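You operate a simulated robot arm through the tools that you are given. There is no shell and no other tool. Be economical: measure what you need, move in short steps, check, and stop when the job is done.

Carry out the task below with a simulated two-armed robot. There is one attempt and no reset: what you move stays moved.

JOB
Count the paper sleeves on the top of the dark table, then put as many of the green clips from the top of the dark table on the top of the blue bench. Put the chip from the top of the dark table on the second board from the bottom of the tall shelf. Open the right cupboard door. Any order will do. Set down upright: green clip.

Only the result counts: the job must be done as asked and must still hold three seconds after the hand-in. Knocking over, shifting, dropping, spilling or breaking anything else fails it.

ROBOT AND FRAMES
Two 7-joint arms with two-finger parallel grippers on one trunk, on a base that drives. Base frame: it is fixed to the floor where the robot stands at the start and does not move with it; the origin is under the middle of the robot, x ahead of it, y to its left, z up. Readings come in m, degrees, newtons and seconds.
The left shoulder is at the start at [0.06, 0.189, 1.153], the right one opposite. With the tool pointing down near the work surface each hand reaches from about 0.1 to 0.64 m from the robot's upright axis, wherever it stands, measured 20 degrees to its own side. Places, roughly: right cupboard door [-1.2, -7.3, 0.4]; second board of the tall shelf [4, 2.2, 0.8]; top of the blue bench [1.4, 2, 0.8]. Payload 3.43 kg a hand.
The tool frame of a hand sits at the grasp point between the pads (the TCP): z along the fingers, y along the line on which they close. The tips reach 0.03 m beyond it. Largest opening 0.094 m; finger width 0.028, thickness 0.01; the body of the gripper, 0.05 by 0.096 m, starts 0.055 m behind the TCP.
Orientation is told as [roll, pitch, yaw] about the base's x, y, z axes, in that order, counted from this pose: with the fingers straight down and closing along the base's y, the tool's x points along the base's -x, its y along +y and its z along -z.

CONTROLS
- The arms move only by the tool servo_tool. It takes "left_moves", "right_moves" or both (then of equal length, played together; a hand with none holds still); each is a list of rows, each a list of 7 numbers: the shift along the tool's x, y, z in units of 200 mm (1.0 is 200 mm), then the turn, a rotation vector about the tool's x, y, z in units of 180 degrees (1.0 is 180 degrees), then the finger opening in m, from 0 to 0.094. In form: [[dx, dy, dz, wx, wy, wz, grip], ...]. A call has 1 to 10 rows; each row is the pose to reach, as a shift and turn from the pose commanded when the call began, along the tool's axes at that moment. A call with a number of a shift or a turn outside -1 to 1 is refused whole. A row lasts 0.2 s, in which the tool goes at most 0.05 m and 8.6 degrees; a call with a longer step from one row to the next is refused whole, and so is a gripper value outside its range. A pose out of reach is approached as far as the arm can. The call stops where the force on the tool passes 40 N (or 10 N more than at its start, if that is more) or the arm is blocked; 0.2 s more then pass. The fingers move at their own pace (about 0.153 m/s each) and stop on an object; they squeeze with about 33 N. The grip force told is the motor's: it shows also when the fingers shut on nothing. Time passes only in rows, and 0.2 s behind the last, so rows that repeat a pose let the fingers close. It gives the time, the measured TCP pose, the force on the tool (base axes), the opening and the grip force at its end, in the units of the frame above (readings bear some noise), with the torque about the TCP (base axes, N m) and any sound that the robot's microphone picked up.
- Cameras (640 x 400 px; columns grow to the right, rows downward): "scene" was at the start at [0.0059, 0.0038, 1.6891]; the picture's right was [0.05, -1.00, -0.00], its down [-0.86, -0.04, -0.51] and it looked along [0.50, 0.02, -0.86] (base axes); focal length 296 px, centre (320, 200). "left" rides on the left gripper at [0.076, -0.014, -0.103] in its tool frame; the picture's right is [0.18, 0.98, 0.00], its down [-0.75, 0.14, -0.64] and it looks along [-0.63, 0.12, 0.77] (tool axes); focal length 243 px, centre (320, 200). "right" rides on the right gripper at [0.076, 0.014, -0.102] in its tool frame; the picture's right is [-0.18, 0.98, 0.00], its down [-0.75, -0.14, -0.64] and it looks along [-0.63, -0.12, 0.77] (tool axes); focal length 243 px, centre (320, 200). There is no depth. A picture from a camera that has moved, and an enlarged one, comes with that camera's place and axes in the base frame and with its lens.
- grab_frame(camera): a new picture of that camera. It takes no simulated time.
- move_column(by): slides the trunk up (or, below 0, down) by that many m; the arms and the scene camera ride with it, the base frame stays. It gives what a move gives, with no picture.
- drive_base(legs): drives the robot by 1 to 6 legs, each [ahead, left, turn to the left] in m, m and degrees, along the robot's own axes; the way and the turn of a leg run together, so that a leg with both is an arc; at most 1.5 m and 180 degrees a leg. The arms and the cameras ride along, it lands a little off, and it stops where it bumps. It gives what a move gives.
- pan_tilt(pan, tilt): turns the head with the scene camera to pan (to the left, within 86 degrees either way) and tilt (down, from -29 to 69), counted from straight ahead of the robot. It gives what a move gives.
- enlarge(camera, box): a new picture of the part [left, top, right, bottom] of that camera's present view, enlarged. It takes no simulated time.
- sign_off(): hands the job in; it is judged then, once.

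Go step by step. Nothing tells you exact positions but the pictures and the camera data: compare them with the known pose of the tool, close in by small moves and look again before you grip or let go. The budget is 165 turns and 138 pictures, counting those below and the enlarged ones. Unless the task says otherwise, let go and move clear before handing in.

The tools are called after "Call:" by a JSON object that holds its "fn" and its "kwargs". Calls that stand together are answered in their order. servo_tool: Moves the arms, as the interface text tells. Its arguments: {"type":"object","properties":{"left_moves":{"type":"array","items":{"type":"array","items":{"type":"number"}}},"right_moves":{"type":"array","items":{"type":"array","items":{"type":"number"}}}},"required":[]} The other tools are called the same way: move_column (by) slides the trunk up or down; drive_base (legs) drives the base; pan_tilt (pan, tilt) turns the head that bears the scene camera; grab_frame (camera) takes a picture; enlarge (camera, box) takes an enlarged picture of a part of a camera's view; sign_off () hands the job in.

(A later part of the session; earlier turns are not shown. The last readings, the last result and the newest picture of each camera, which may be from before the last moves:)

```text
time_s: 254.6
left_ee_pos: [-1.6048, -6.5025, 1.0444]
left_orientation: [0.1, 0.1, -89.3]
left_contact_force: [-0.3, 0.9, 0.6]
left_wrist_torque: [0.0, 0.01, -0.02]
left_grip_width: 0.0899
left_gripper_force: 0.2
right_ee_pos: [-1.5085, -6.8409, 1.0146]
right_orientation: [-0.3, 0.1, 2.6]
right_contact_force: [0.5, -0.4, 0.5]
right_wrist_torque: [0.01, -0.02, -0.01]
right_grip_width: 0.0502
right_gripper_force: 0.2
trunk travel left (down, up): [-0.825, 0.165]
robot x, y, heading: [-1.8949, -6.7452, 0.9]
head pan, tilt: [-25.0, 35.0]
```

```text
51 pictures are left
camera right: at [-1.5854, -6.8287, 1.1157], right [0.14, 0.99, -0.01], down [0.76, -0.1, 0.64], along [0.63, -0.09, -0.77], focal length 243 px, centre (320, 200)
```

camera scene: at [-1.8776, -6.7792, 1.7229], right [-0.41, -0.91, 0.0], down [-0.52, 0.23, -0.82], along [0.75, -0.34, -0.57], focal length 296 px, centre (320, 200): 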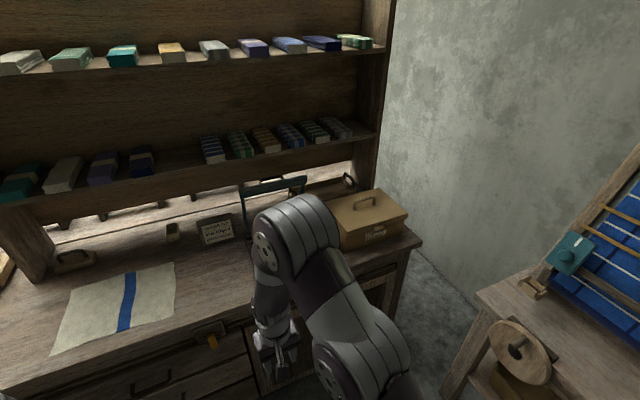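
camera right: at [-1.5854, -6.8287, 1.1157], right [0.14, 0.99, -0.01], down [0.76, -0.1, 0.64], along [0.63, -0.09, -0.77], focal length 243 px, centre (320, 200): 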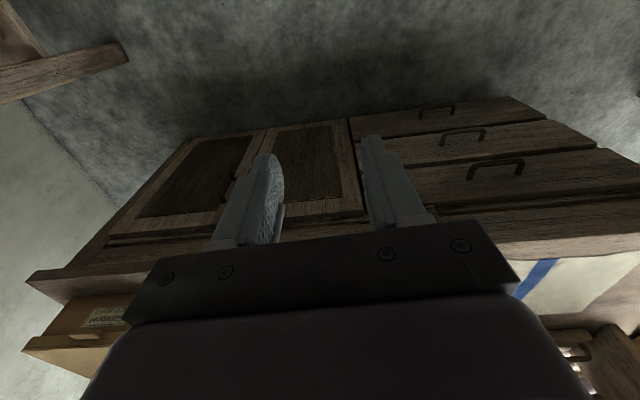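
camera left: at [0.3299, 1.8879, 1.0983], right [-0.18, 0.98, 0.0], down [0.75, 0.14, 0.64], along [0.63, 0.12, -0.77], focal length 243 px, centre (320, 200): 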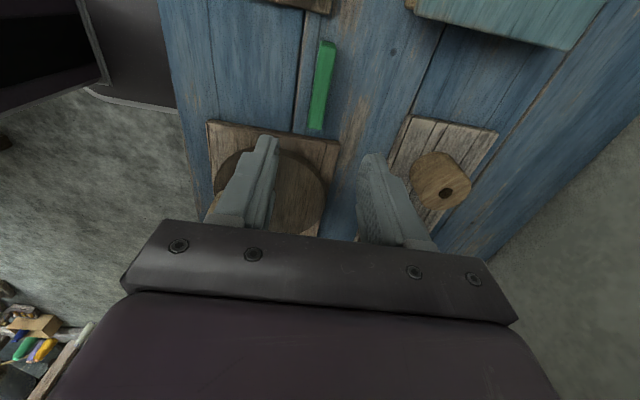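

Call:
{"fn": "move_column", "kwargs": {"by": -0.4}}

Call:
{"fn": "drive_base", "kwargs": {"legs": [[0, -0.2, 0]]}}

Call:
{"fn": "grab_frame", "kwargs": {"camera": "right"}}

Call:
{"fn": "grab_frame", "kwargs": {"camera": "scene"}}

```text
time_s: 258.4
left_ee_pos: [-1.6047, -6.5019, 0.6449]
left_orientation: [0.0, 0.0, -89.1]
left_contact_force: [0.9, 0.7, -0.7]
left_wrist_torque: [-0.01, -0.01, 0.01]
left_grip_width: 0.09
left_gripper_force: 0.0
right_ee_pos: [-1.51, -6.8397, 0.6158]
right_orientation: [-0.3, 0.1, 2.6]
right_contact_force: [-0.4, -0.6, 0.0]
right_wrist_torque: [0.0, -0.03, 0.01]
right_grip_width: 0.0499
right_gripper_force: 0.1
trunk travel left (down, up): [-0.425, 0.565]
robot x, y, heading: [-1.8965, -6.7415, 0.9]
head pan, tilt: [-25.0, 35.0]
```

```text
time_s: 260.1
left_ee_pos: [-1.6021, -6.7022, 0.6447]
left_orientation: [-0.1, 0.2, -89.1]
left_contact_force: [0.7, -0.3, -0.6]
left_wrist_torque: [-0.01, -0.04, -0.03]
left_grip_width: 0.0899
left_gripper_force: 0.1
right_ee_pos: [-1.5058, -7.0423, 0.616]
right_orientation: [-0.3, 0.1, 2.6]
right_contact_force: [-0.5, 0.4, -0.3]
right_wrist_torque: [-0.01, 0.02, -0.06]
right_grip_width: 0.0501
right_gripper_force: 0.0
trunk travel left (down, up): [-0.425, 0.565]
robot x, y, heading: [-1.8922, -6.9428, 0.8]
head pan, tilt: [-25.0, 35.0]
```

```text
50 pictures are left
camera right: at [-1.5824, -7.0299, 0.7156], right [0.14, 0.99, -0.01], down [0.76, -0.1, 0.64], along [0.63, -0.09, -0.77], focal length 243 px, centre (320, 200)
```

right: 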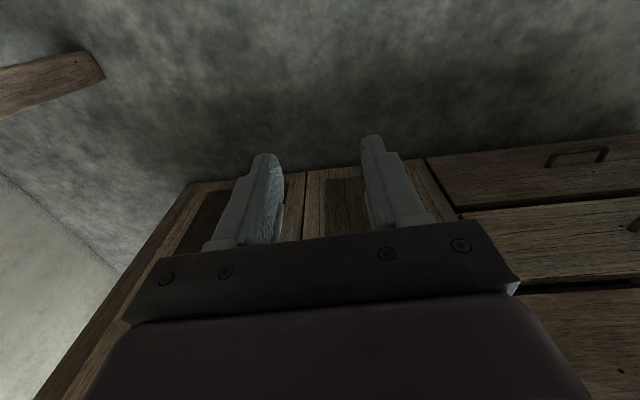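

```text
49 pictures are left
camera scene: at [-1.8747, -6.9814, 1.3229], right [-0.41, -0.91, 0.0], down [-0.52, 0.24, -0.82], along [0.75, -0.33, -0.57], focal length 296 px, centre (320, 200)
```

scene: 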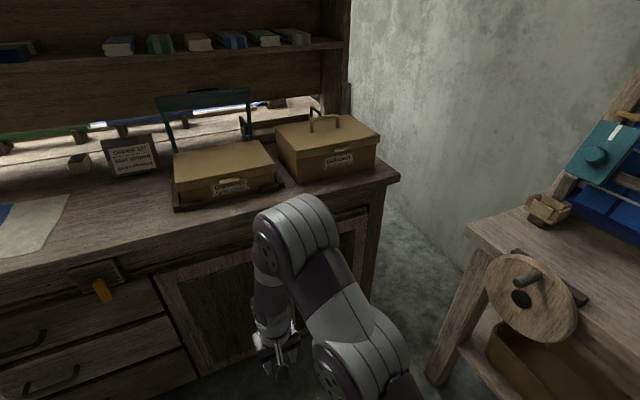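

Tilt the right hand toward horizontal while extending, so its camera faces the doors.

Call:
{"fn": "servo_tool", "kwargs": {"right_moves": [[-0.1, -0.02, 0, 0, -0.047, 0, 0.09], [-0.2, -0.04, 0, 0, -0.094, 0, 0.09], [-0.3, -0.06, 0, 0, -0.141, 0, 0.09], [-0.4, -0.08, 0, 0, -0.188, 0, 0.09], [-0.5, -0.1, 0, 0, -0.235, 0, 0.09], [-0.6, -0.12, 0, 0, -0.282, 0, 0.09], [-0.7, -0.14, 0.04, 0, -0.329, 0, 0.09], [-0.8, -0.16, 0.08, 0, -0.376, 0, 0.09], [-0.85, -0.18, 0.12, 0, -0.423, 0, 0.09], [-0.9, -0.2, 0.16, 0, -0.47, 0, 0.09]]}}

Call:
{"fn": "grab_frame", "kwargs": {"camera": "right"}}

```text
time_s: 262.2
left_ee_pos: [-1.6014, -6.7032, 0.6451]
left_orientation: [0.1, 0.0, -89.2]
left_contact_force: [-0.6, 0.1, 0.5]
left_wrist_torque: [-0.01, -0.04, -0.01]
left_grip_width: 0.0899
left_gripper_force: 0.2
right_ee_pos: [-1.2845, -7.0365, 0.5793]
right_orientation: [5.4, -84.3, -3.9]
right_contact_force: [-0.2, -0.2, -0.2]
right_wrist_torque: [-0.03, 0.01, -0.01]
right_grip_width: 0.0899
right_gripper_force: 0.1
right hand out of reach, approached as far as the arm can: row 4, 5, 7, 8, 9, 10
trunk travel left (down, up): [-0.425, 0.565]
robot x, y, heading: [-1.8932, -6.9414, 1.0]
head pan, tilt: [-25.0, 35.0]
```

```text
48 pictures are left
camera right: at [-1.3955, -7.0252, 0.5116], right [-0.01, 0.98, 0.19], down [-0.56, -0.16, 0.81], along [0.83, -0.1, 0.55], focal length 243 px, centre (320, 200)
```

right: 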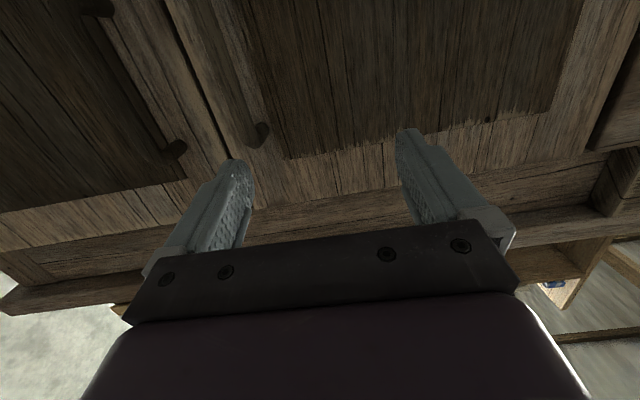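

Both door handles are vertical bars; the right one is at y≈-7.19, z 0.46–0.58. Shift the hand sideways and down to line up with it.

Call:
{"fn": "servo_tool", "kwargs": {"right_moves": [[0.07, -0.19, 0, 0, -0.007, 0, 0.06], [0.14, -0.38, 0, 0, -0.014, 0, 0.06], [0.21, -0.57, 0, 0, -0.021, 0, 0.06], [0.29, -0.76, 0, 0, -0.028, 0, 0.06]]}}

Call:
{"fn": "grab_frame", "kwargs": {"camera": "right"}}

```text
time_s: 263.2
left_ee_pos: [-1.6019, -6.7024, 0.6451]
left_orientation: [0.0, 0.0, -89.1]
left_contact_force: [0.5, -0.1, -1.1]
left_wrist_torque: [0.01, 0.01, 0.0]
left_grip_width: 0.0898
left_gripper_force: 0.0
right_ee_pos: [-1.2466, -7.0694, 0.5469]
right_orientation: [22.5, -86.8, -25.2]
right_contact_force: [0.0, -0.1, -0.2]
right_wrist_torque: [0.01, 0.01, -0.02]
right_grip_width: 0.06
right_gripper_force: 0.0
right hand out of reach, approached as far as the arm can: row 1, 2, 3, 4
trunk travel left (down, up): [-0.425, 0.565]
robot x, y, heading: [-1.8952, -6.9444, 0.9]
head pan, tilt: [-25.0, 35.0]
```

```text
47 pictures are left
camera right: at [-1.351, -7.0497, 0.4747], right [0.05, 0.98, 0.2], down [-0.61, -0.13, 0.78], along [0.79, -0.17, 0.59], focal length 243 px, centre (320, 200)
```

right: 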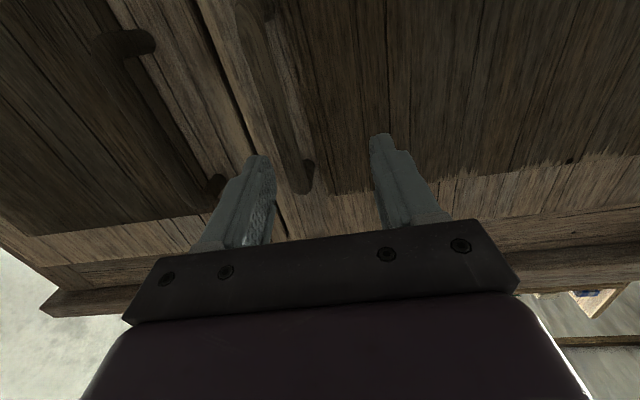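

The arm cannot go further out with the tool straight ahead; I'll yaw the tool 30° to the right, which suits the reach and the door's swing.

Call:
{"fn": "servo_tool", "kwargs": {"right_moves": [[0, 0, -0.08, 0.042, 0, 0, 0.06], [0, -0.05, -0.16, 0.084, 0, 0, 0.06], [0, -0.1, -0.24, 0.126, 0, 0, 0.06], [0, -0.15, -0.28, 0.167, 0, 0, 0.06]]}}

Call:
{"fn": "grab_frame", "kwargs": {"camera": "right"}}

```text
time_s: 264.2
left_ee_pos: [-1.6034, -6.7003, 0.6449]
left_orientation: [0.0, -0.2, -88.9]
left_contact_force: [0.0, -0.6, -0.2]
left_wrist_torque: [0.01, -0.02, 0.0]
left_grip_width: 0.0897
left_gripper_force: 0.0
right_ee_pos: [-1.2387, -7.1049, 0.5748]
right_orientation: [-4.8, -83.4, -19.3]
right_contact_force: [-2.5, 21.7, 1.8]
right_wrist_torque: [0.04, -0.4, 0.94]
right_grip_width: 0.0702
right_gripper_force: 9.3
right hand out of reach, approached as far as the arm can: row 1, 2, 3, 4
trunk travel left (down, up): [-0.425, 0.565]
robot x, y, heading: [-1.8934, -6.9425, 1.0]
head pan, tilt: [-25.0, 35.0]
stopped in row 4 (right hand): the force on the tool passed its limit (the readings are from after the stop); the commanded pose is now the measured one
```

```text
46 pictures are left
camera right: at [-1.3331, -7.0468, 0.5091], right [0.42, 0.89, 0.17], down [-0.56, 0.1, 0.82], along [0.72, -0.45, 0.54], focal length 243 px, centre (320, 200)
```

right: 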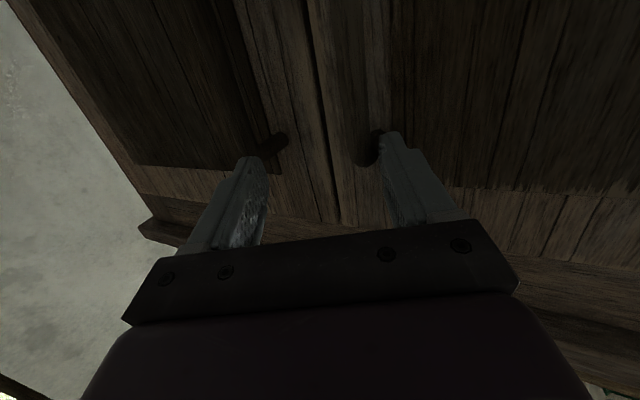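

A finger touched the left door's handle, so the handles stand at x≈-1.20, nearer than I assumed. Back straight off.

Call:
{"fn": "servo_tool", "kwargs": {"right_moves": [[0, 0.08, 0, 0, 0, 0, 0.07], [0, 0.1, -0.15, 0, 0, 0, 0.06], [0, 0.1, -0.35, 0, 0, 0, 0.06]]}}

Call:
{"fn": "grab_frame", "kwargs": {"camera": "right"}}

```text
time_s: 265.0
left_ee_pos: [-1.6044, -6.7008, 0.6447]
left_orientation: [0.1, 0.0, -89.1]
left_contact_force: [0.3, -0.2, 1.5]
left_wrist_torque: [-0.04, -0.02, -0.02]
left_grip_width: 0.0899
left_gripper_force: 0.0
right_ee_pos: [-1.2672, -7.0785, 0.5988]
right_orientation: [-2.5, -81.4, -21.4]
right_contact_force: [0.9, 0.1, -0.3]
right_wrist_torque: [0.0, 0.01, 0.0]
right_grip_width: 0.06
right_gripper_force: 0.1
right hand out of reach, approached as far as the arm can: row 2, 3
trunk travel left (down, up): [-0.425, 0.565]
robot x, y, heading: [-1.8945, -6.9482, 0.9]
head pan, tilt: [-25.0, 35.0]
```

```text
45 pictures are left
camera right: at [-1.3654, -7.021, 0.537], right [0.42, 0.89, 0.18], down [-0.53, 0.09, 0.84], along [0.73, -0.45, 0.51], focal length 243 px, centre (320, 200)
```

right: 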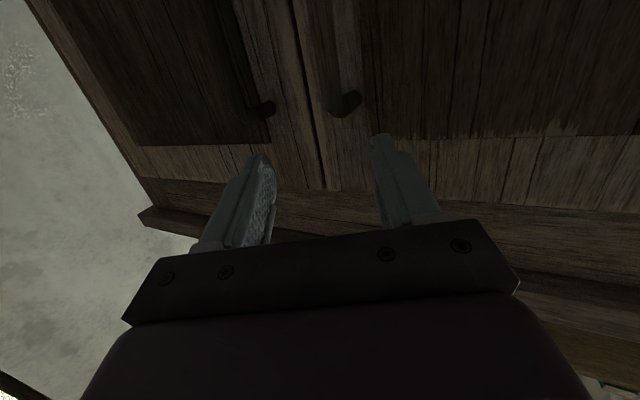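

I'll back the base 0.15 m and lower the trunk 0.1 m so the arm works in a more extended, comfortable posture.

Call:
{"fn": "drive_base", "kwargs": {"legs": [[-0.15, -0.05, -0.5]]}}

Call:
{"fn": "move_column", "kwargs": {"by": -0.1}}

Call:
{"fn": "servo_tool", "kwargs": {"right_moves": [[0, -0.05, 0.1, 0, -0.015, 0, 0.06], [0, -0.1, 0.2, 0, -0.03, 0, 0.06], [0, -0.15, 0.3, 0, -0.045, 0, 0.06]]}}

Call:
{"fn": "grab_frame", "kwargs": {"camera": "right"}}

Call:
{"fn": "grab_frame", "kwargs": {"camera": "scene"}}

```text
time_s: 266.4
left_ee_pos: [-1.751, -6.7557, 0.6449]
left_orientation: [0.1, 0.0, -89.5]
left_contact_force: [0.7, 1.3, -1.3]
left_wrist_torque: [-0.03, 0.01, -0.02]
left_grip_width: 0.0902
left_gripper_force: 0.0
right_ee_pos: [-1.419, -7.1371, 0.5978]
right_orientation: [-2.4, -81.4, -22.0]
right_contact_force: [0.4, 0.0, 0.2]
right_wrist_torque: [-0.03, 0.02, 0.04]
right_grip_width: 0.0599
right_gripper_force: 0.0
trunk travel left (down, up): [-0.425, 0.565]
robot x, y, heading: [-2.0442, -6.9939, 0.5]
head pan, tilt: [-25.0, 35.0]
```

```text
time_s: 267.7
left_ee_pos: [-1.7518, -6.7558, 0.5444]
left_orientation: [0.0, -0.1, -89.5]
left_contact_force: [-0.7, 0.1, 0.3]
left_wrist_torque: [0.01, 0.02, 0.01]
left_grip_width: 0.0899
left_gripper_force: 0.0
right_ee_pos: [-1.4181, -7.1369, 0.4978]
right_orientation: [-2.5, -81.5, -21.7]
right_contact_force: [0.1, -0.1, 0.4]
right_wrist_torque: [-0.02, -0.02, -0.01]
right_grip_width: 0.06
right_gripper_force: 0.1
trunk travel left (down, up): [-0.325, 0.665]
robot x, y, heading: [-2.0413, -6.999, 0.7]
head pan, tilt: [-25.0, 35.0]
```

```text
time_s: 268.5
left_ee_pos: [-1.7503, -6.7556, 0.5437]
left_orientation: [0.0, 0.0, -89.6]
left_contact_force: [0.8, 1.0, 0.1]
left_wrist_torque: [-0.01, -0.02, -0.03]
left_grip_width: 0.09
left_gripper_force: 0.1
right_ee_pos: [-1.361, -7.1958, 0.4959]
right_orientation: [-18.5, -88.8, -5.6]
right_contact_force: [0.3, 0.0, -0.6]
right_wrist_torque: [0.01, 0.01, -0.03]
right_grip_width: 0.0598
right_gripper_force: 0.1
right hand out of reach, approached as far as the arm can: row 1, 2, 3
trunk travel left (down, up): [-0.325, 0.665]
robot x, y, heading: [-2.0435, -6.9934, 0.5]
head pan, tilt: [-25.0, 35.0]
```

```text
44 pictures are left
camera right: at [-1.4498, -7.1406, 0.4203], right [0.4, 0.9, 0.18], down [-0.63, 0.13, 0.77], along [0.67, -0.42, 0.62], focal length 243 px, centre (320, 200)
```

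right: 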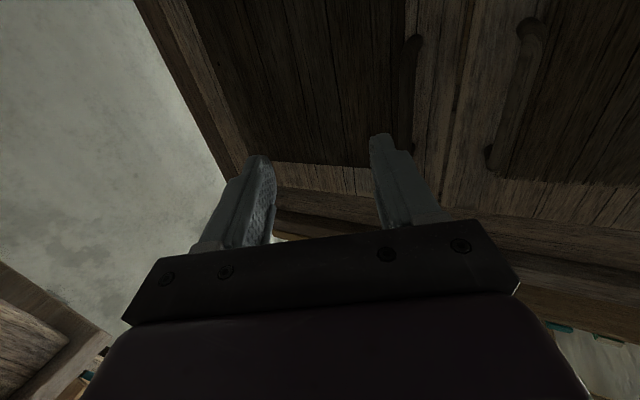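

```text
43 pictures are left
camera scene: at [-2.0242, -7.0323, 1.223], right [-0.41, -0.91, 0.0], down [-0.52, 0.24, -0.82], along [0.75, -0.34, -0.57], focal length 296 px, centre (320, 200)
```

scene: 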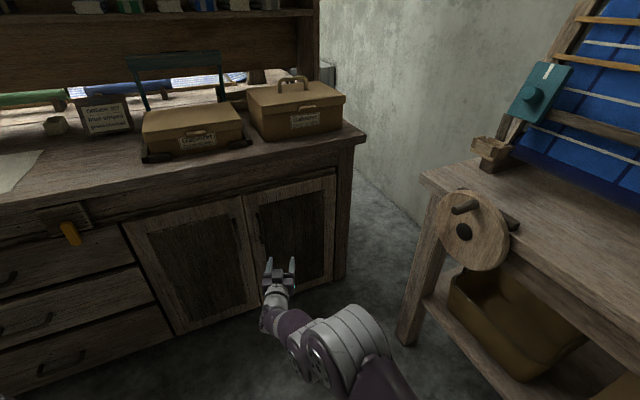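

Now a good view: the hand is in front of the right door. Zoom to locate the handle relative to the fingers.

Call:
{"fn": "enlarge", "kwargs": {"camera": "scene", "box": [180, 160, 360, 320]}}

```text
2.50 times, centred on (270, 240) of scene
camera zoom: at [-2.0242, -7.0323, 1.223], right [-0.41, -0.91, 0.0], down [-0.52, 0.24, -0.82], along [0.75, -0.34, -0.57], focal length 741 px, centre (445, 100)
```

zoom: 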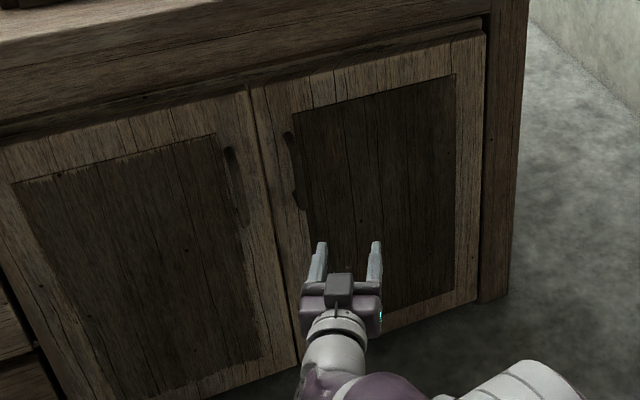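

The right handle is at about [-1.19, -7.172], z 0.47–0.60. Move to a pre-grasp 8 cm off it along the tool axis.

Call:
{"fn": "servo_tool", "kwargs": {"right_moves": [[-0.04, 0.11, 0.08, 0, 0, 0, 0.055], [-0.08, 0.22, 0.16, 0, 0, 0, 0.055], [-0.12, 0.33, 0.25, 0, 0, 0, 0.055], [-0.17, 0.449, 0.32, 0, 0, 0, 0.055]]}}

Call:
{"fn": "grab_frame", "kwargs": {"camera": "right"}}

Call:
{"fn": "enlarge", "kwargs": {"camera": "scene", "box": [180, 160, 360, 320]}}

```text
time_s: 269.5
left_ee_pos: [-1.7512, -6.7557, 0.5446]
left_orientation: [0.0, 0.0, -89.4]
left_contact_force: [-0.3, 0.5, 0.3]
left_wrist_torque: [-0.01, 0.02, 0.02]
left_grip_width: 0.09
left_gripper_force: 0.0
right_ee_pos: [-1.2667, -7.1395, 0.5279]
right_orientation: [-40.0, -89.2, 15.7]
right_contact_force: [0.4, 0.1, 0.3]
right_wrist_torque: [-0.02, 0.06, 0.02]
right_grip_width: 0.0551
right_gripper_force: 0.0
trunk travel left (down, up): [-0.325, 0.665]
robot x, y, heading: [-2.0421, -6.9939, 0.5]
head pan, tilt: [-25.0, 35.0]
```

```text
41 pictures are left
camera right: at [-1.3543, -7.0851, 0.4505], right [0.41, 0.9, 0.18], down [-0.63, 0.14, 0.76], along [0.66, -0.42, 0.62], focal length 243 px, centre (320, 200)
```

right: 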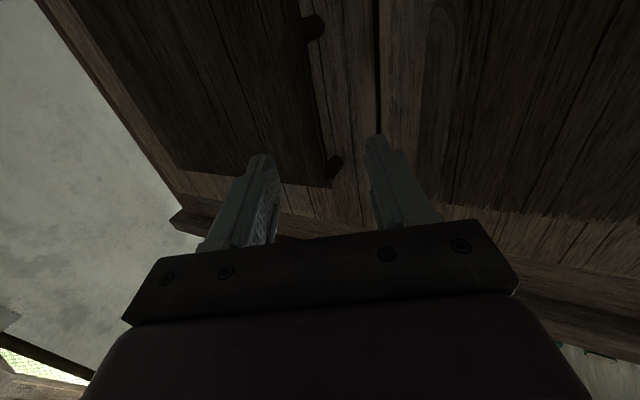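

```text
2.50 times, centred on (270, 240) of scene
camera zoom: at [-2.0242, -7.0322, 1.223], right [-0.41, -0.91, 0.0], down [-0.52, 0.24, -0.82], along [0.75, -0.34, -0.57], focal length 741 px, centre (445, 100)
```

zoom: 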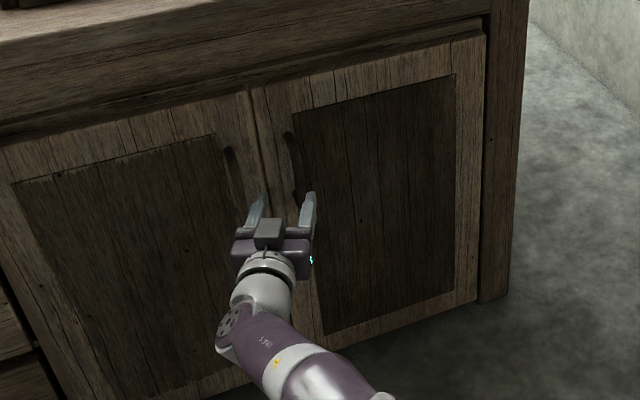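

The handle sits centred between the fingers. Advance 8 cm and close.

Call:
{"fn": "servo_tool", "kwargs": {"right_moves": [[0, 0.01, 0.15, 0, 0, 0, 0.055], [0, 0.015, 0.28, 0, 0, 0, 0.055], [0, 0.015, 0.38, 0, 0, 0, 0.055], [0, 0.015, 0.38, 0, 0, 0, 0.0], [0, 0.015, 0.38, 0, 0, 0, 0.0], [0, 0.015, 0.38, 0, 0, 0, 0.0]]}}

Call:
{"fn": "grab_frame", "kwargs": {"camera": "right"}}

```text
time_s: 270.9
left_ee_pos: [-1.7501, -6.7567, 0.545]
left_orientation: [0.1, 0.0, -89.5]
left_contact_force: [-1.0, 0.5, -0.4]
left_wrist_torque: [0.02, 0.01, 0.02]
left_grip_width: 0.0899
left_gripper_force: 0.1
right_ee_pos: [-1.2461, -7.1702, 0.5462]
right_orientation: [-43.3, -89.5, 19.1]
right_contact_force: [-4.2, 2.6, 2.4]
right_wrist_torque: [-0.05, -0.16, 0.08]
right_grip_width: 0.0002
right_gripper_force: 33.6
right hand out of reach, approached as far as the arm can: row 1, 2, 3, 4, 5, 6
trunk travel left (down, up): [-0.325, 0.665]
robot x, y, heading: [-2.0426, -6.998, 0.2]
head pan, tilt: [-25.0, 35.0]
```

```text
39 pictures are left
camera right: at [-1.3344, -7.1163, 0.4692], right [0.41, 0.9, 0.18], down [-0.64, 0.14, 0.76], along [0.66, -0.42, 0.63], focal length 243 px, centre (320, 200)
```

right: 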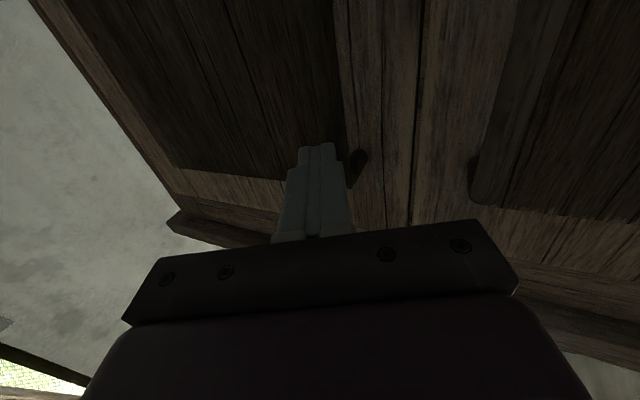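

The arm was fully stretched and stopped short, closing beside the handle. Back off, reopen, bring the base 8 cm closer.

Call:
{"fn": "servo_tool", "kwargs": {"right_moves": [[0, 0, -0.2, 0, 0, 0, 0.0], [0, 0, -0.45, 0, 0, 0, 0.055], [0, 0.1, -0.65, 0, 0, 0, 0.055], [0, 0.17, -0.75, 0, 0, 0, 0.055]]}}

Call:
{"fn": "drive_base", "kwargs": {"legs": [[0.1, 0, 0]]}}

Call:
{"fn": "grab_frame", "kwargs": {"camera": "right"}}

```text
time_s: 271.4
left_ee_pos: [-1.7499, -6.7572, 0.5448]
left_orientation: [0.0, 0.0, -89.4]
left_contact_force: [0.4, -0.2, 1.0]
left_wrist_torque: [-0.02, 0.04, 0.03]
left_grip_width: 0.0901
left_gripper_force: 0.1
right_ee_pos: [-1.247, -7.1708, 0.5854]
right_orientation: [141.0, -88.7, -167.5]
right_contact_force: [0.6, -1.0, 2.3]
right_wrist_torque: [0.07, 0.14, 0.01]
right_grip_width: 0.0553
right_gripper_force: 0.0
right hand out of reach, approached as far as the arm can: row 1, 2
trunk travel left (down, up): [-0.325, 0.665]
robot x, y, heading: [-2.04, -6.994, 0.4]
head pan, tilt: [-25.0, 35.0]
stopped in row 2 (right hand): the arm was blocked; the commanded pose is now the measured one
```

```text
time_s: 272.3
left_ee_pos: [-1.7094, -6.756, 0.546]
left_orientation: [0.3, -0.1, -89.7]
left_contact_force: [0.4, 0.7, 0.8]
left_wrist_torque: [-0.02, -0.02, 0.0]
left_grip_width: 0.0898
left_gripper_force: 0.1
right_ee_pos: [-1.2074, -7.1672, 0.5849]
right_orientation: [142.4, -88.9, -168.7]
right_contact_force: [-39.1, -1.4, 2.3]
right_wrist_torque: [0.03, 0.43, 0.57]
right_grip_width: 0.0447
right_gripper_force: 0.1
trunk travel left (down, up): [-0.325, 0.665]
robot x, y, heading: [-1.9987, -6.9949, 0.5]
head pan, tilt: [-25.0, 35.0]
stopped in leg 1: the force on the tool passed its limit (the readings are from after the stop); the commanded pose is now the measured one
```

```text
38 pictures are left
camera right: at [-1.292, -7.1084, 0.5061], right [0.43, 0.88, 0.2], down [-0.65, 0.16, 0.74], along [0.62, -0.45, 0.64], focal length 243 px, centre (320, 200)
```

right: 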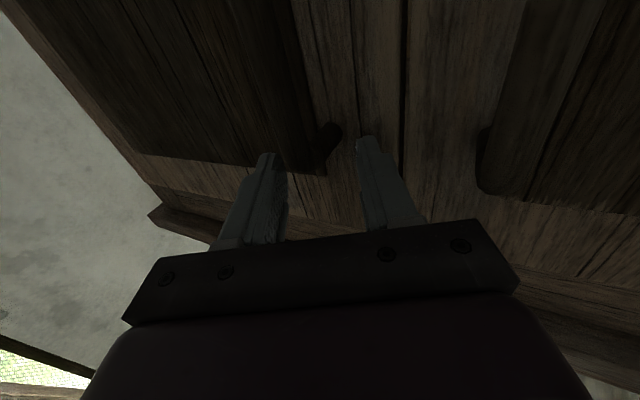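

Contact while moving in; back the base off a little and re-examine.

Call:
{"fn": "drive_base", "kwargs": {"legs": [[-0.05, 0, 0]]}}

Call:
{"fn": "servo_tool", "kwargs": {"right_moves": [[0, 0, 0, 0, 0, 0, 0.06], [0, 0, -0.05, 0, 0, 0, 0.06], [0, 0, -0.1, 0, 0, 0, 0.06]]}}

Call:
{"fn": "grab_frame", "kwargs": {"camera": "right"}}

Call:
{"fn": "grab_frame", "kwargs": {"camera": "scene"}}

```text
time_s: 273.2
left_ee_pos: [-1.7587, -6.7552, 0.5458]
left_orientation: [0.0, 0.0, -89.5]
left_contact_force: [-0.7, 0.3, 0.0]
left_wrist_torque: [-0.01, 0.01, 0.01]
left_grip_width: 0.0898
left_gripper_force: 0.0
right_ee_pos: [-1.2557, -7.1647, 0.583]
right_orientation: [140.8, -89.1, -166.8]
right_contact_force: [-0.4, 0.1, -0.1]
right_wrist_torque: [0.01, 0.0, 0.0]
right_grip_width: 0.055
right_gripper_force: 0.2
trunk travel left (down, up): [-0.325, 0.665]
robot x, y, heading: [-2.0499, -6.997, 0.6]
head pan, tilt: [-25.0, 35.0]
```

```text
time_s: 274.0
left_ee_pos: [-1.7578, -6.7552, 0.5445]
left_orientation: [0.0, 0.0, -89.5]
left_contact_force: [0.4, 0.4, 0.3]
left_wrist_torque: [-0.01, -0.05, -0.04]
left_grip_width: 0.09
left_gripper_force: 0.1
right_ee_pos: [-1.253, -7.1664, 0.6013]
right_orientation: [138.8, -89.0, -165.7]
right_contact_force: [0.3, -1.2, 0.4]
right_wrist_torque: [0.02, 0.01, 0.0]
right_grip_width: 0.0601
right_gripper_force: 0.0
right hand out of reach, approached as far as the arm can: row 3
trunk travel left (down, up): [-0.325, 0.665]
robot x, y, heading: [-2.0518, -7.0003, 0.7]
head pan, tilt: [-25.0, 35.0]
stopped in row 3 (right hand): the arm was blocked; the commanded pose is now the measured one
```

```text
37 pictures are left
camera right: at [-1.3365, -7.107, 0.5233], right [0.44, 0.87, 0.19], down [-0.65, 0.16, 0.74], along [0.62, -0.46, 0.64], focal length 243 px, centre (320, 200)
```

right: 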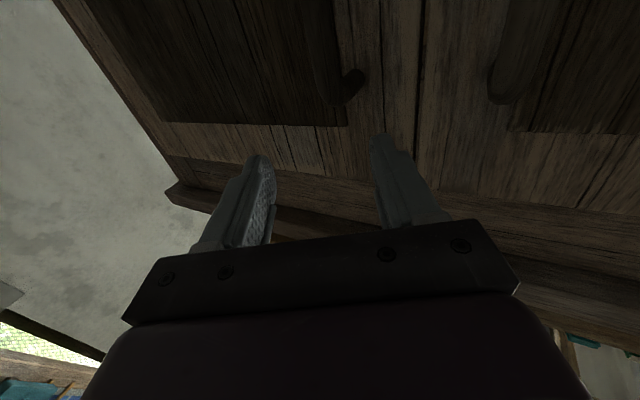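

```text
36 pictures are left
camera scene: at [-2.0318, -7.0323, 1.223], right [-0.41, -0.91, 0.0], down [-0.52, 0.24, -0.82], along [0.75, -0.34, -0.57], focal length 296 px, centre (320, 200)
```

scene: 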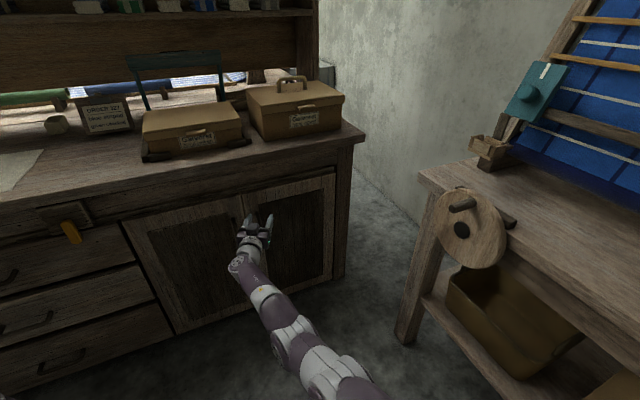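

The arm is stretched straight (singular). Try bending it by moving left/down and back together.

Call:
{"fn": "servo_tool", "kwargs": {"right_moves": [[0.1, 0.05, -0.03, 0, 0, 0, 0.06], [0.2, 0.1, -0.08, 0, 0, 0, 0.06], [0.3, 0.15, -0.15, 0, 0, 0, 0.06], [0.35, 0.2, -0.25, 0, 0, 0, 0.06], [0.35, 0.25, -0.4, 0, 0, 0, 0.06]]}}

Call:
{"fn": "enlarge", "kwargs": {"camera": "scene", "box": [100, 160, 420, 400]}}

```text
time_s: 275.2
left_ee_pos: [-1.7577, -6.756, 0.5454]
left_orientation: [0.1, 0.0, -89.5]
left_contact_force: [-0.6, 0.4, -0.3]
left_wrist_torque: [0.03, -0.02, 0.01]
left_grip_width: 0.0898
left_gripper_force: 0.0
right_ee_pos: [-1.3033, -7.0862, 0.5304]
right_orientation: [141.4, -89.1, -168.6]
right_contact_force: [-0.1, 0.0, 0.3]
right_wrist_torque: [-0.02, 0.07, -0.02]
right_grip_width: 0.0603
right_gripper_force: 0.0
right hand out of reach, approached as far as the arm can: row 3, 4
trunk travel left (down, up): [-0.325, 0.665]
robot x, y, heading: [-2.0497, -6.9959, 0.5]
head pan, tilt: [-25.0, 35.0]
```

```text
1.67 times, centred on (260, 280) of scene
camera zoom: at [-2.0318, -7.0323, 1.223], right [-0.41, -0.91, 0.0], down [-0.52, 0.24, -0.82], along [0.75, -0.34, -0.57], focal length 494 px, centre (420, 67)
```

zoom: 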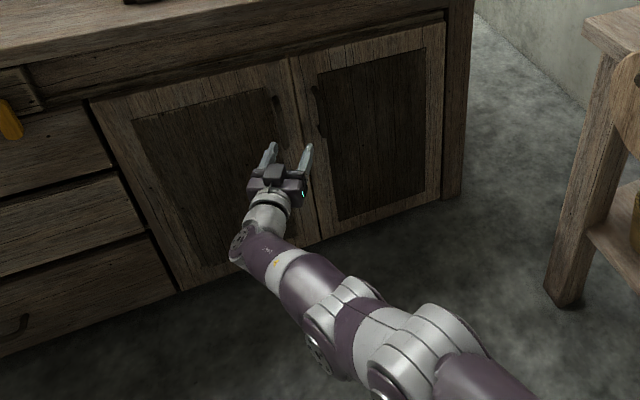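

Recovered. Retract 5 cm, then bring the base forward 9 cm and right 5 cm.

Call:
{"fn": "servo_tool", "kwargs": {"right_moves": [[0, 0, -0.15, 0, 0, 0, 0.055], [0, 0, -0.3, 0, 0, 0, 0.055], [0, 0, -0.4, 0, 0, 0, 0.055]]}}

Call:
{"fn": "drive_base", "kwargs": {"legs": [[0.09, -0.07, 0]]}}

Call:
{"fn": "grab_frame", "kwargs": {"camera": "right"}}

```text
time_s: 276.0
left_ee_pos: [-1.7579, -6.7559, 0.5438]
left_orientation: [0.0, 0.1, -89.5]
left_contact_force: [0.6, -0.1, -0.7]
left_wrist_torque: [0.0, -0.02, 0.01]
left_grip_width: 0.0902
left_gripper_force: 0.1
right_ee_pos: [-1.3068, -7.0747, 0.5292]
right_orientation: [137.6, -89.2, -164.7]
right_contact_force: [0.2, -0.4, 0.4]
right_wrist_torque: [0.01, -0.02, 0.01]
right_grip_width: 0.0549
right_gripper_force: 0.1
right hand out of reach, approached as far as the arm can: row 1, 2, 3
trunk travel left (down, up): [-0.325, 0.665]
robot x, y, heading: [-2.0519, -6.9961, 0.4]
head pan, tilt: [-25.0, 35.0]
```

```text
time_s: 277.1
left_ee_pos: [-1.7047, -6.7984, 0.545]
left_orientation: [0.2, -0.1, -89.6]
left_contact_force: [1.1, 0.2, 0.7]
left_wrist_torque: [0.0, 0.01, -0.02]
left_grip_width: 0.0898
left_gripper_force: 0.0
right_ee_pos: [-1.258, -7.1098, 0.5287]
right_orientation: [147.0, -89.0, -173.6]
right_contact_force: [-19.0, -3.7, 6.0]
right_wrist_torque: [0.08, -0.01, 0.19]
right_grip_width: 0.0483
right_gripper_force: 0.0
trunk travel left (down, up): [-0.325, 0.665]
robot x, y, heading: [-1.9937, -7.0348, 0.6]
head pan, tilt: [-25.0, 35.0]
stopped in leg 1: the force on the tool passed its limit (the readings are from after the stop); the commanded pose is now the measured one
```

```text
34 pictures are left
camera right: at [-1.3408, -7.0505, 0.4488], right [0.44, 0.88, 0.19], down [-0.65, 0.16, 0.74], along [0.62, -0.45, 0.64], focal length 243 px, centre (320, 200)
```

right: 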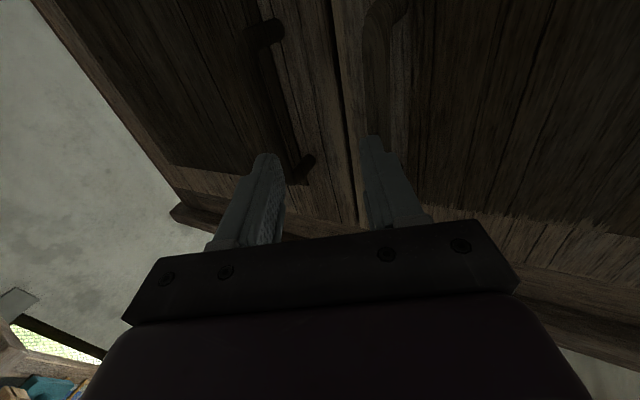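

The +y finger tip met the left handle's front (x≈-1.217). The arm pose itself is fine, so I'll position with the base: back 6 cm, then approach diagonally along the tool axis.

Call:
{"fn": "drive_base", "kwargs": {"legs": [[-0.06, 0, 0]]}}

Call:
{"fn": "servo_tool", "kwargs": {"right_moves": [[0, 0, 0, 0, 0, 0, 0.065], [0, 0, 0, 0, 0, 0, 0.065]]}}

Call:
{"fn": "grab_frame", "kwargs": {"camera": "right"}}

```text
time_s: 278.0
left_ee_pos: [-1.7659, -6.7982, 0.545]
left_orientation: [0.1, 0.0, -89.6]
left_contact_force: [-0.8, 0.4, 0.2]
left_wrist_torque: [-0.01, 0.01, 0.0]
left_grip_width: 0.0898
left_gripper_force: 0.1
right_ee_pos: [-1.3184, -7.1098, 0.5265]
right_orientation: [146.2, -89.2, -172.9]
right_contact_force: [0.5, -0.6, 0.6]
right_wrist_torque: [0.02, 0.01, -0.01]
right_grip_width: 0.055
right_gripper_force: 0.2
trunk travel left (down, up): [-0.325, 0.665]
robot x, y, heading: [-2.0592, -7.0358, 0.6]
head pan, tilt: [-25.0, 35.0]
```

```text
time_s: 278.6
left_ee_pos: [-1.7658, -6.7965, 0.5442]
left_orientation: [0.1, 0.0, -89.6]
left_contact_force: [0.3, 0.2, 0.0]
left_wrist_torque: [0.01, 0.03, 0.01]
left_grip_width: 0.0901
left_gripper_force: 0.1
right_ee_pos: [-1.3165, -7.109, 0.5259]
right_orientation: [145.5, -89.2, -172.2]
right_contact_force: [0.1, 0.2, 0.2]
right_wrist_torque: [-0.03, -0.02, 0.0]
right_grip_width: 0.0654
right_gripper_force: 0.0
trunk travel left (down, up): [-0.325, 0.665]
robot x, y, heading: [-2.056, -7.0371, 0.8]
head pan, tilt: [-25.0, 35.0]
```

```text
33 pictures are left
camera right: at [-1.4007, -7.0508, 0.4474], right [0.44, 0.88, 0.19], down [-0.65, 0.16, 0.74], along [0.62, -0.45, 0.64], focal length 243 px, centre (320, 200)
```

right: 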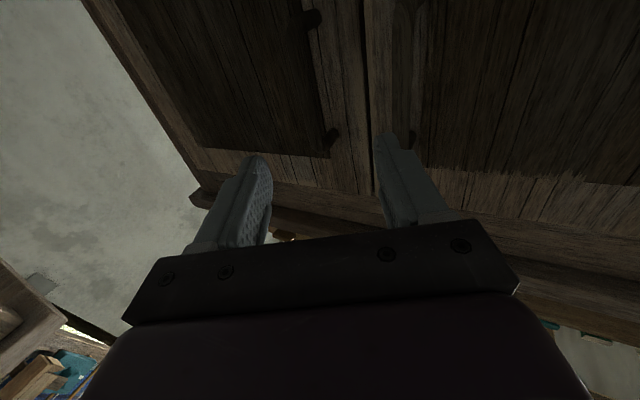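

Handle is centred on the tool axis. Drive diagonally 7 cm of the 11 cm, then check.

Call:
{"fn": "drive_base", "kwargs": {"legs": [[0.065, -0.034, 0]]}}

Call:
{"fn": "grab_frame", "kwargs": {"camera": "right"}}

```text
time_s: 279.6
left_ee_pos: [-1.6992, -6.8319, 0.545]
left_orientation: [0.0, 0.0, -89.6]
left_contact_force: [-0.9, 0.6, 0.2]
left_wrist_torque: [0.01, 0.04, 0.0]
left_grip_width: 0.0898
left_gripper_force: 0.2
right_ee_pos: [-1.2512, -7.1423, 0.5256]
right_orientation: [144.8, -89.1, -171.4]
right_contact_force: [0.7, 0.3, -0.4]
right_wrist_torque: [0.01, -0.02, 0.02]
right_grip_width: 0.0652
right_gripper_force: 0.1
trunk travel left (down, up): [-0.325, 0.665]
robot x, y, heading: [-1.9919, -7.0714, 0.4]
head pan, tilt: [-25.0, 35.0]
```

```text
32 pictures are left
camera right: at [-1.3347, -7.0846, 0.4469], right [0.44, 0.88, 0.19], down [-0.65, 0.16, 0.75], along [0.62, -0.45, 0.64], focal length 243 px, centre (320, 200)
```

right: 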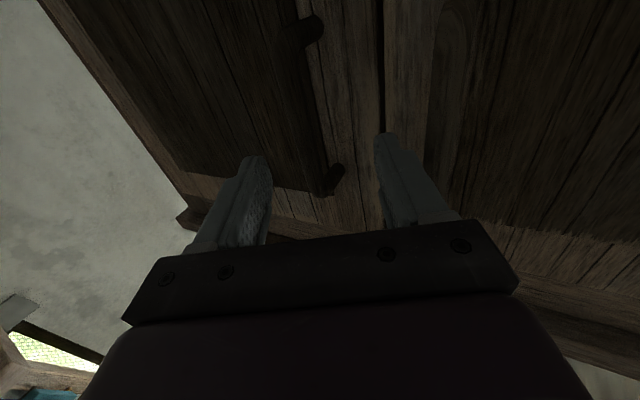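

Still centred. Final 4.5 cm, then close.

Call:
{"fn": "drive_base", "kwargs": {"legs": [[0.045, -0.026, 0]]}}

Call:
{"fn": "servo_tool", "kwargs": {"right_moves": [[0, 0, 0, 0, 0, 0, 0.03], [0, 0, 0, 0, 0, 0, 0.0], [0, 0, 0, 0, 0, 0, 0.0]]}}

Call:
{"fn": "grab_frame", "kwargs": {"camera": "right"}}

```text
time_s: 280.6
left_ee_pos: [-1.6593, -6.8524, 0.5447]
left_orientation: [0.1, 0.0, -89.6]
left_contact_force: [0.4, -0.7, -0.7]
left_wrist_torque: [0.04, 0.05, 0.0]
left_grip_width: 0.0899
left_gripper_force: 0.1
right_ee_pos: [-1.2125, -7.1624, 0.5259]
right_orientation: [148.4, -89.1, -174.8]
right_contact_force: [-5.4, -2.0, 0.4]
right_wrist_torque: [0.01, -0.01, 0.05]
right_grip_width: 0.0628
right_gripper_force: 0.1
trunk travel left (down, up): [-0.325, 0.665]
robot x, y, heading: [-1.9516, -7.0921, 0.5]
head pan, tilt: [-25.0, 35.0]
stopped in leg 1: the force on the tool passed its limit (the readings are from after the stop); the commanded pose is now the measured one
```

```text
time_s: 281.2
left_ee_pos: [-1.6601, -6.8543, 0.5448]
left_orientation: [0.2, 0.0, -89.8]
left_contact_force: [0.8, -0.4, 0.2]
left_wrist_torque: [-0.02, 0.02, 0.0]
left_grip_width: 0.09
left_gripper_force: 0.1
right_ee_pos: [-1.2169, -7.1716, 0.5245]
right_orientation: [162.2, -89.0, 170.3]
right_contact_force: [-18.8, -6.0, 6.0]
right_wrist_torque: [-0.35, 0.32, -0.24]
right_grip_width: 0.014
right_gripper_force: 32.4
trunk travel left (down, up): [-0.325, 0.665]
robot x, y, heading: [-1.951, -7.0939, 0.4]
head pan, tilt: [-25.0, 35.0]
stopped in row 2 (right hand): the force on the tool passed its limit (the readings are from after the stop); the commanded pose is now the measured one
```

```text
31 pictures are left
camera right: at [-1.2985, -7.112, 0.4455], right [0.45, 0.87, 0.19], down [-0.65, 0.17, 0.74], along [0.62, -0.46, 0.64], focal length 243 px, centre (320, 200)
```

right: 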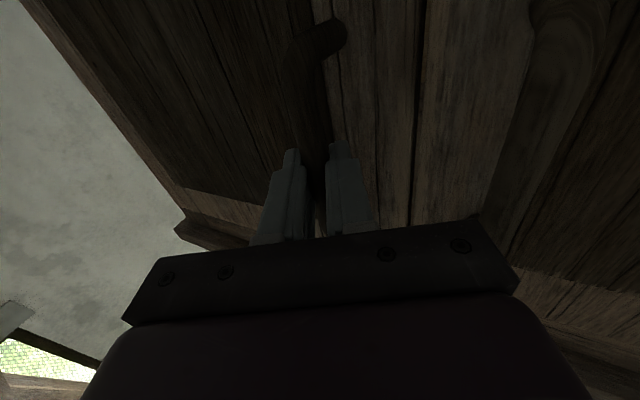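

The handle is gripped (0.014). Pull the door by driving back along its arc (hinge near y -7.49).

Call:
{"fn": "drive_base", "kwargs": {"legs": [[-0.055, -0.014, 0], [-0.055, -0.028, 0]]}}

Call:
{"fn": "enlarge", "kwargs": {"camera": "scene", "box": [100, 160, 420, 400]}}

```text
time_s: 283.3
left_ee_pos: [-1.7695, -6.8974, 0.5452]
left_orientation: [0.0, 0.0, -89.7]
left_contact_force: [0.1, -0.6, 0.3]
left_wrist_torque: [0.03, 0.0, 0.01]
left_grip_width: 0.0902
left_gripper_force: 0.1
right_ee_pos: [-1.3251, -7.2083, 0.5237]
right_orientation: [163.1, -89.2, 170.1]
right_contact_force: [-0.1, 1.0, 2.1]
right_wrist_torque: [-0.4, 0.4, 0.04]
right_grip_width: 0.0137
right_gripper_force: 45.2
trunk travel left (down, up): [-0.325, 0.665]
robot x, y, heading: [-2.0644, -7.1356, 0.1]
head pan, tilt: [-25.0, 35.0]
stopped in leg 2: the force on the tool passed its limit (the readings are from after the stop); the commanded pose is now the measured one
```

```text
1.67 times, centred on (260, 280) of scene
camera zoom: at [-2.0445, -7.1724, 1.2229], right [-0.42, -0.91, 0.0], down [-0.52, 0.24, -0.82], along [0.74, -0.34, -0.57], focal length 494 px, centre (420, 67)
```

zoom: 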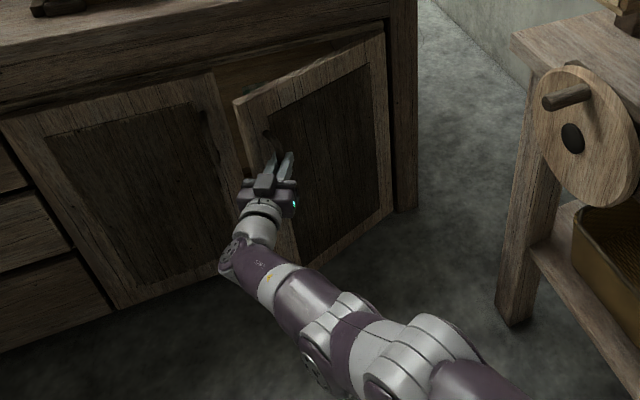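

The door is swinging open (~20°). Continue the arc.

Call:
{"fn": "drive_base", "kwargs": {"legs": [[-0.036, -0.024, 0], [-0.032, -0.028, 0]]}}

Call:
{"fn": "grab_frame", "kwargs": {"camera": "scene"}}

```text
time_s: 284.6
left_ee_pos: [-1.8375, -6.9482, 0.5443]
left_orientation: [0.2, 0.0, -89.6]
left_contact_force: [0.3, -0.7, -0.6]
left_wrist_torque: [0.02, -0.04, 0.04]
left_grip_width: 0.0898
left_gripper_force: 0.0
right_ee_pos: [-1.3932, -7.259, 0.5238]
right_orientation: [164.1, -89.2, 169.2]
right_contact_force: [-17.3, 17.8, 1.4]
right_wrist_torque: [-0.13, 0.25, 0.18]
right_grip_width: 0.014
right_gripper_force: 44.7
trunk travel left (down, up): [-0.325, 0.665]
robot x, y, heading: [-2.1342, -7.1898, 0.4]
head pan, tilt: [-25.0, 35.0]
```

```text
29 pictures are left
camera scene: at [-2.1136, -7.2233, 1.223], right [-0.42, -0.91, 0.0], down [-0.52, 0.24, -0.82], along [0.75, -0.34, -0.57], focal length 296 px, centre (320, 200)
```

scene: 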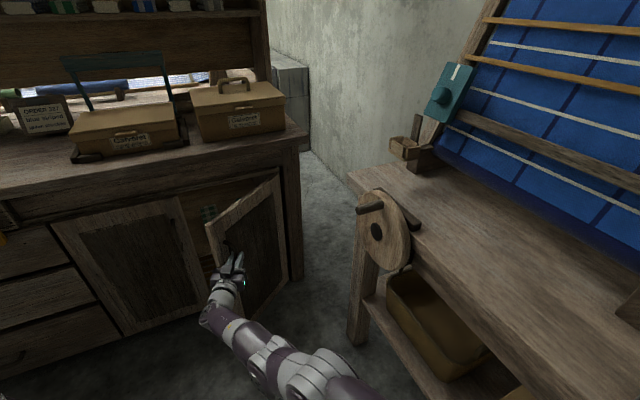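

Door is about 38° open. Release, back out, and move the hand to the inner side of the door to push it further.

Call:
{"fn": "servo_tool", "kwargs": {"right_moves": [[0, 0, 0, 0, 0, 0, 0.035], [0, 0, 0, 0, 0, 0, 0.04]]}}

Call:
{"fn": "drive_base", "kwargs": {"legs": [[-0.055, 0.028, 0], [0, 0.12, 0]]}}

Call:
{"fn": "grab_frame", "kwargs": {"camera": "scene"}}

```text
time_s: 285.2
left_ee_pos: [-1.8356, -6.9491, 0.5446]
left_orientation: [0.2, 0.1, -89.5]
left_contact_force: [1.0, 0.5, -0.5]
left_wrist_torque: [0.02, 0.01, 0.01]
left_grip_width: 0.0902
left_gripper_force: 0.1
right_ee_pos: [-1.3918, -7.2584, 0.5234]
right_orientation: [159.4, -89.2, 173.8]
right_contact_force: [0.2, 0.4, 0.4]
right_wrist_torque: [0.02, 0.02, -0.01]
right_grip_width: 0.0399
right_gripper_force: 0.1
trunk travel left (down, up): [-0.325, 0.665]
robot x, y, heading: [-2.1299, -7.1912, 0.4]
head pan, tilt: [-25.0, 35.0]
```

```text
time_s: 287.1
left_ee_pos: [-1.8934, -6.8018, 0.5443]
left_orientation: [0.2, 0.1, -89.7]
left_contact_force: [0.6, -0.5, -0.5]
left_wrist_torque: [0.03, 0.01, 0.0]
left_grip_width: 0.0901
left_gripper_force: 0.1
right_ee_pos: [-1.448, -7.111, 0.5222]
right_orientation: [161.5, -89.3, 171.8]
right_contact_force: [0.3, 0.5, 0.3]
right_wrist_torque: [0.0, 0.02, 0.02]
right_grip_width: 0.04
right_gripper_force: 0.0
trunk travel left (down, up): [-0.325, 0.665]
robot x, y, heading: [-2.1894, -7.0393, 0.7]
head pan, tilt: [-25.0, 35.0]
```

```text
28 pictures are left
camera scene: at [-2.1684, -7.0763, 1.223], right [-0.42, -0.91, 0.0], down [-0.52, 0.24, -0.82], along [0.74, -0.34, -0.57], focal length 296 px, centre (320, 200)
```

scene: 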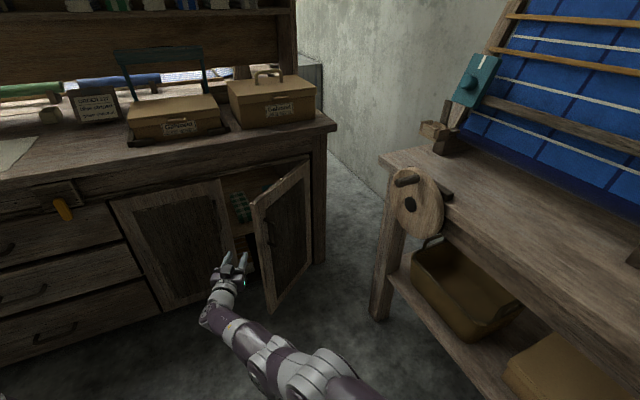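

Door stays open. Close the fingers, move the hand in past the door's free edge.

Call:
{"fn": "servo_tool", "kwargs": {"right_moves": [[0, 0, 0, 0, 0, 0, 0.0], [0, 0, 0, 0, 0, 0, 0.0]]}}

Call:
{"fn": "drive_base", "kwargs": {"legs": [[0.14, 0.0, 0]]}}

Call:
{"fn": "grab_frame", "kwargs": {"camera": "scene"}}

```text
time_s: 287.7
left_ee_pos: [-1.8941, -6.8012, 0.5445]
left_orientation: [0.0, 0.0, -89.7]
left_contact_force: [-0.2, 0.3, 0.4]
left_wrist_torque: [-0.04, -0.01, 0.01]
left_grip_width: 0.0902
left_gripper_force: 0.1
right_ee_pos: [-1.4491, -7.1118, 0.5236]
right_orientation: [159.3, -89.3, 174.0]
right_contact_force: [-0.5, -0.8, -0.5]
right_wrist_torque: [0.01, -0.01, 0.0]
right_grip_width: 0.0
right_gripper_force: 32.9
trunk travel left (down, up): [-0.325, 0.665]
robot x, y, heading: [-2.1881, -7.0404, 0.3]
head pan, tilt: [-25.0, 35.0]
```

```text
time_s: 289.0
left_ee_pos: [-1.7542, -6.8018, 0.5454]
left_orientation: [0.1, 0.0, -89.7]
left_contact_force: [0.0, 0.4, -0.1]
left_wrist_torque: [0.0, -0.01, 0.0]
left_grip_width: 0.09
left_gripper_force: 0.2
right_ee_pos: [-1.3104, -7.1116, 0.5221]
right_orientation: [160.1, -89.3, 173.2]
right_contact_force: [-0.7, 0.1, -0.2]
right_wrist_torque: [0.01, 0.01, -0.01]
right_grip_width: 0.0
right_gripper_force: 32.7
trunk travel left (down, up): [-0.325, 0.665]
robot x, y, heading: [-2.0479, -7.0391, 0.2]
head pan, tilt: [-25.0, 35.0]
```

```text
27 pictures are left
camera scene: at [-2.0285, -7.0757, 1.2229], right [-0.42, -0.91, 0.0], down [-0.52, 0.24, -0.82], along [0.74, -0.34, -0.57], focal length 296 px, centre (320, 200)
```

scene: 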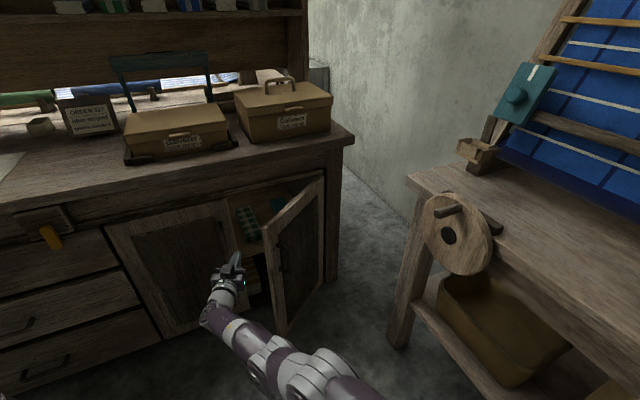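

The hand is inside the door edge. Turn the base right so the hand pushes the door wider.

Call:
{"fn": "drive_base", "kwargs": {"legs": [[0, 0, -10], [0, 0, -8]]}}

Call:
{"fn": "grab_frame", "kwargs": {"camera": "scene"}}

```text
time_s: 290.1
left_ee_pos: [-1.7205, -6.8505, 0.5439]
left_orientation: [0.1, 0.0, -98.8]
left_contact_force: [0.1, 1.2, -0.1]
left_wrist_torque: [0.01, -0.01, 0.03]
left_grip_width: 0.0904
left_gripper_force: 0.0
right_ee_pos: [-1.33, -7.2241, 0.523]
right_orientation: [157.3, -89.2, 167.1]
right_contact_force: [-1.8, 2.9, 0.7]
right_wrist_torque: [0.07, 0.12, -0.12]
right_grip_width: 0.0001
right_gripper_force: 32.4
trunk travel left (down, up): [-0.325, 0.665]
robot x, y, heading: [-2.0516, -7.0412, -8.9]
head pan, tilt: [-25.0, 35.0]
stopped in leg 1: the force on the tool passed its limit (the readings are from after the stop); the commanded pose is now the measured one
```

```text
26 pictures are left
camera scene: at [-2.0355, -7.0781, 1.223], right [-0.56, -0.83, 0.0], down [-0.48, 0.32, -0.82], along [0.68, -0.46, -0.57], focal length 296 px, centre (320, 200)
```

scene: 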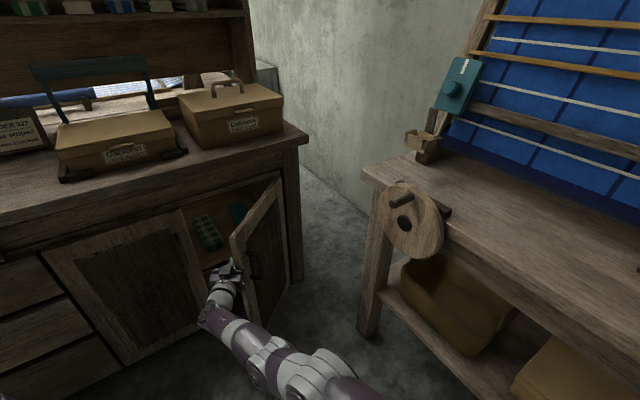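

Contact with the inner side of the door. Push on in small turns with a slight shift right.

Call:
{"fn": "drive_base", "kwargs": {"legs": [[0, 0, -4], [0, 0, -4], [0, -0.02, -3]]}}

Call:
{"fn": "enlarge", "kwargs": {"camera": "scene", "box": [100, 160, 420, 400]}}

```text
time_s: 290.9
left_ee_pos: [-1.718, -6.8532, 0.543]
left_orientation: [0.2, 0.0, -99.6]
left_contact_force: [0.3, 0.1, 0.2]
left_wrist_torque: [0.0, -0.02, -0.05]
left_grip_width: 0.0901
left_gripper_force: 0.0
right_ee_pos: [-1.3336, -7.2263, 0.5235]
right_orientation: [154.7, -89.2, 169.3]
right_contact_force: [-4.2, 4.7, 3.0]
right_wrist_torque: [0.09, 0.22, -0.23]
right_grip_width: 0.0001
right_gripper_force: 33.4
trunk travel left (down, up): [-0.325, 0.665]
robot x, y, heading: [-2.0492, -7.0404, -9.5]
head pan, tilt: [-25.0, 35.0]
stopped in leg 1: the force on the tool passed its limit (the readings are from after the stop); the commanded pose is now the measured one
```

```text
1.67 times, centred on (260, 280) of scene
camera zoom: at [-2.0366, -7.0777, 1.223], right [-0.57, -0.82, 0.0], down [-0.47, 0.32, -0.82], along [0.68, -0.46, -0.57], focal length 494 px, centre (420, 67)
```

zoom: 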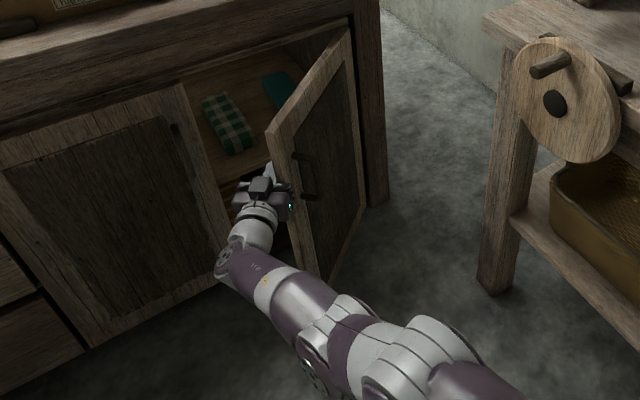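

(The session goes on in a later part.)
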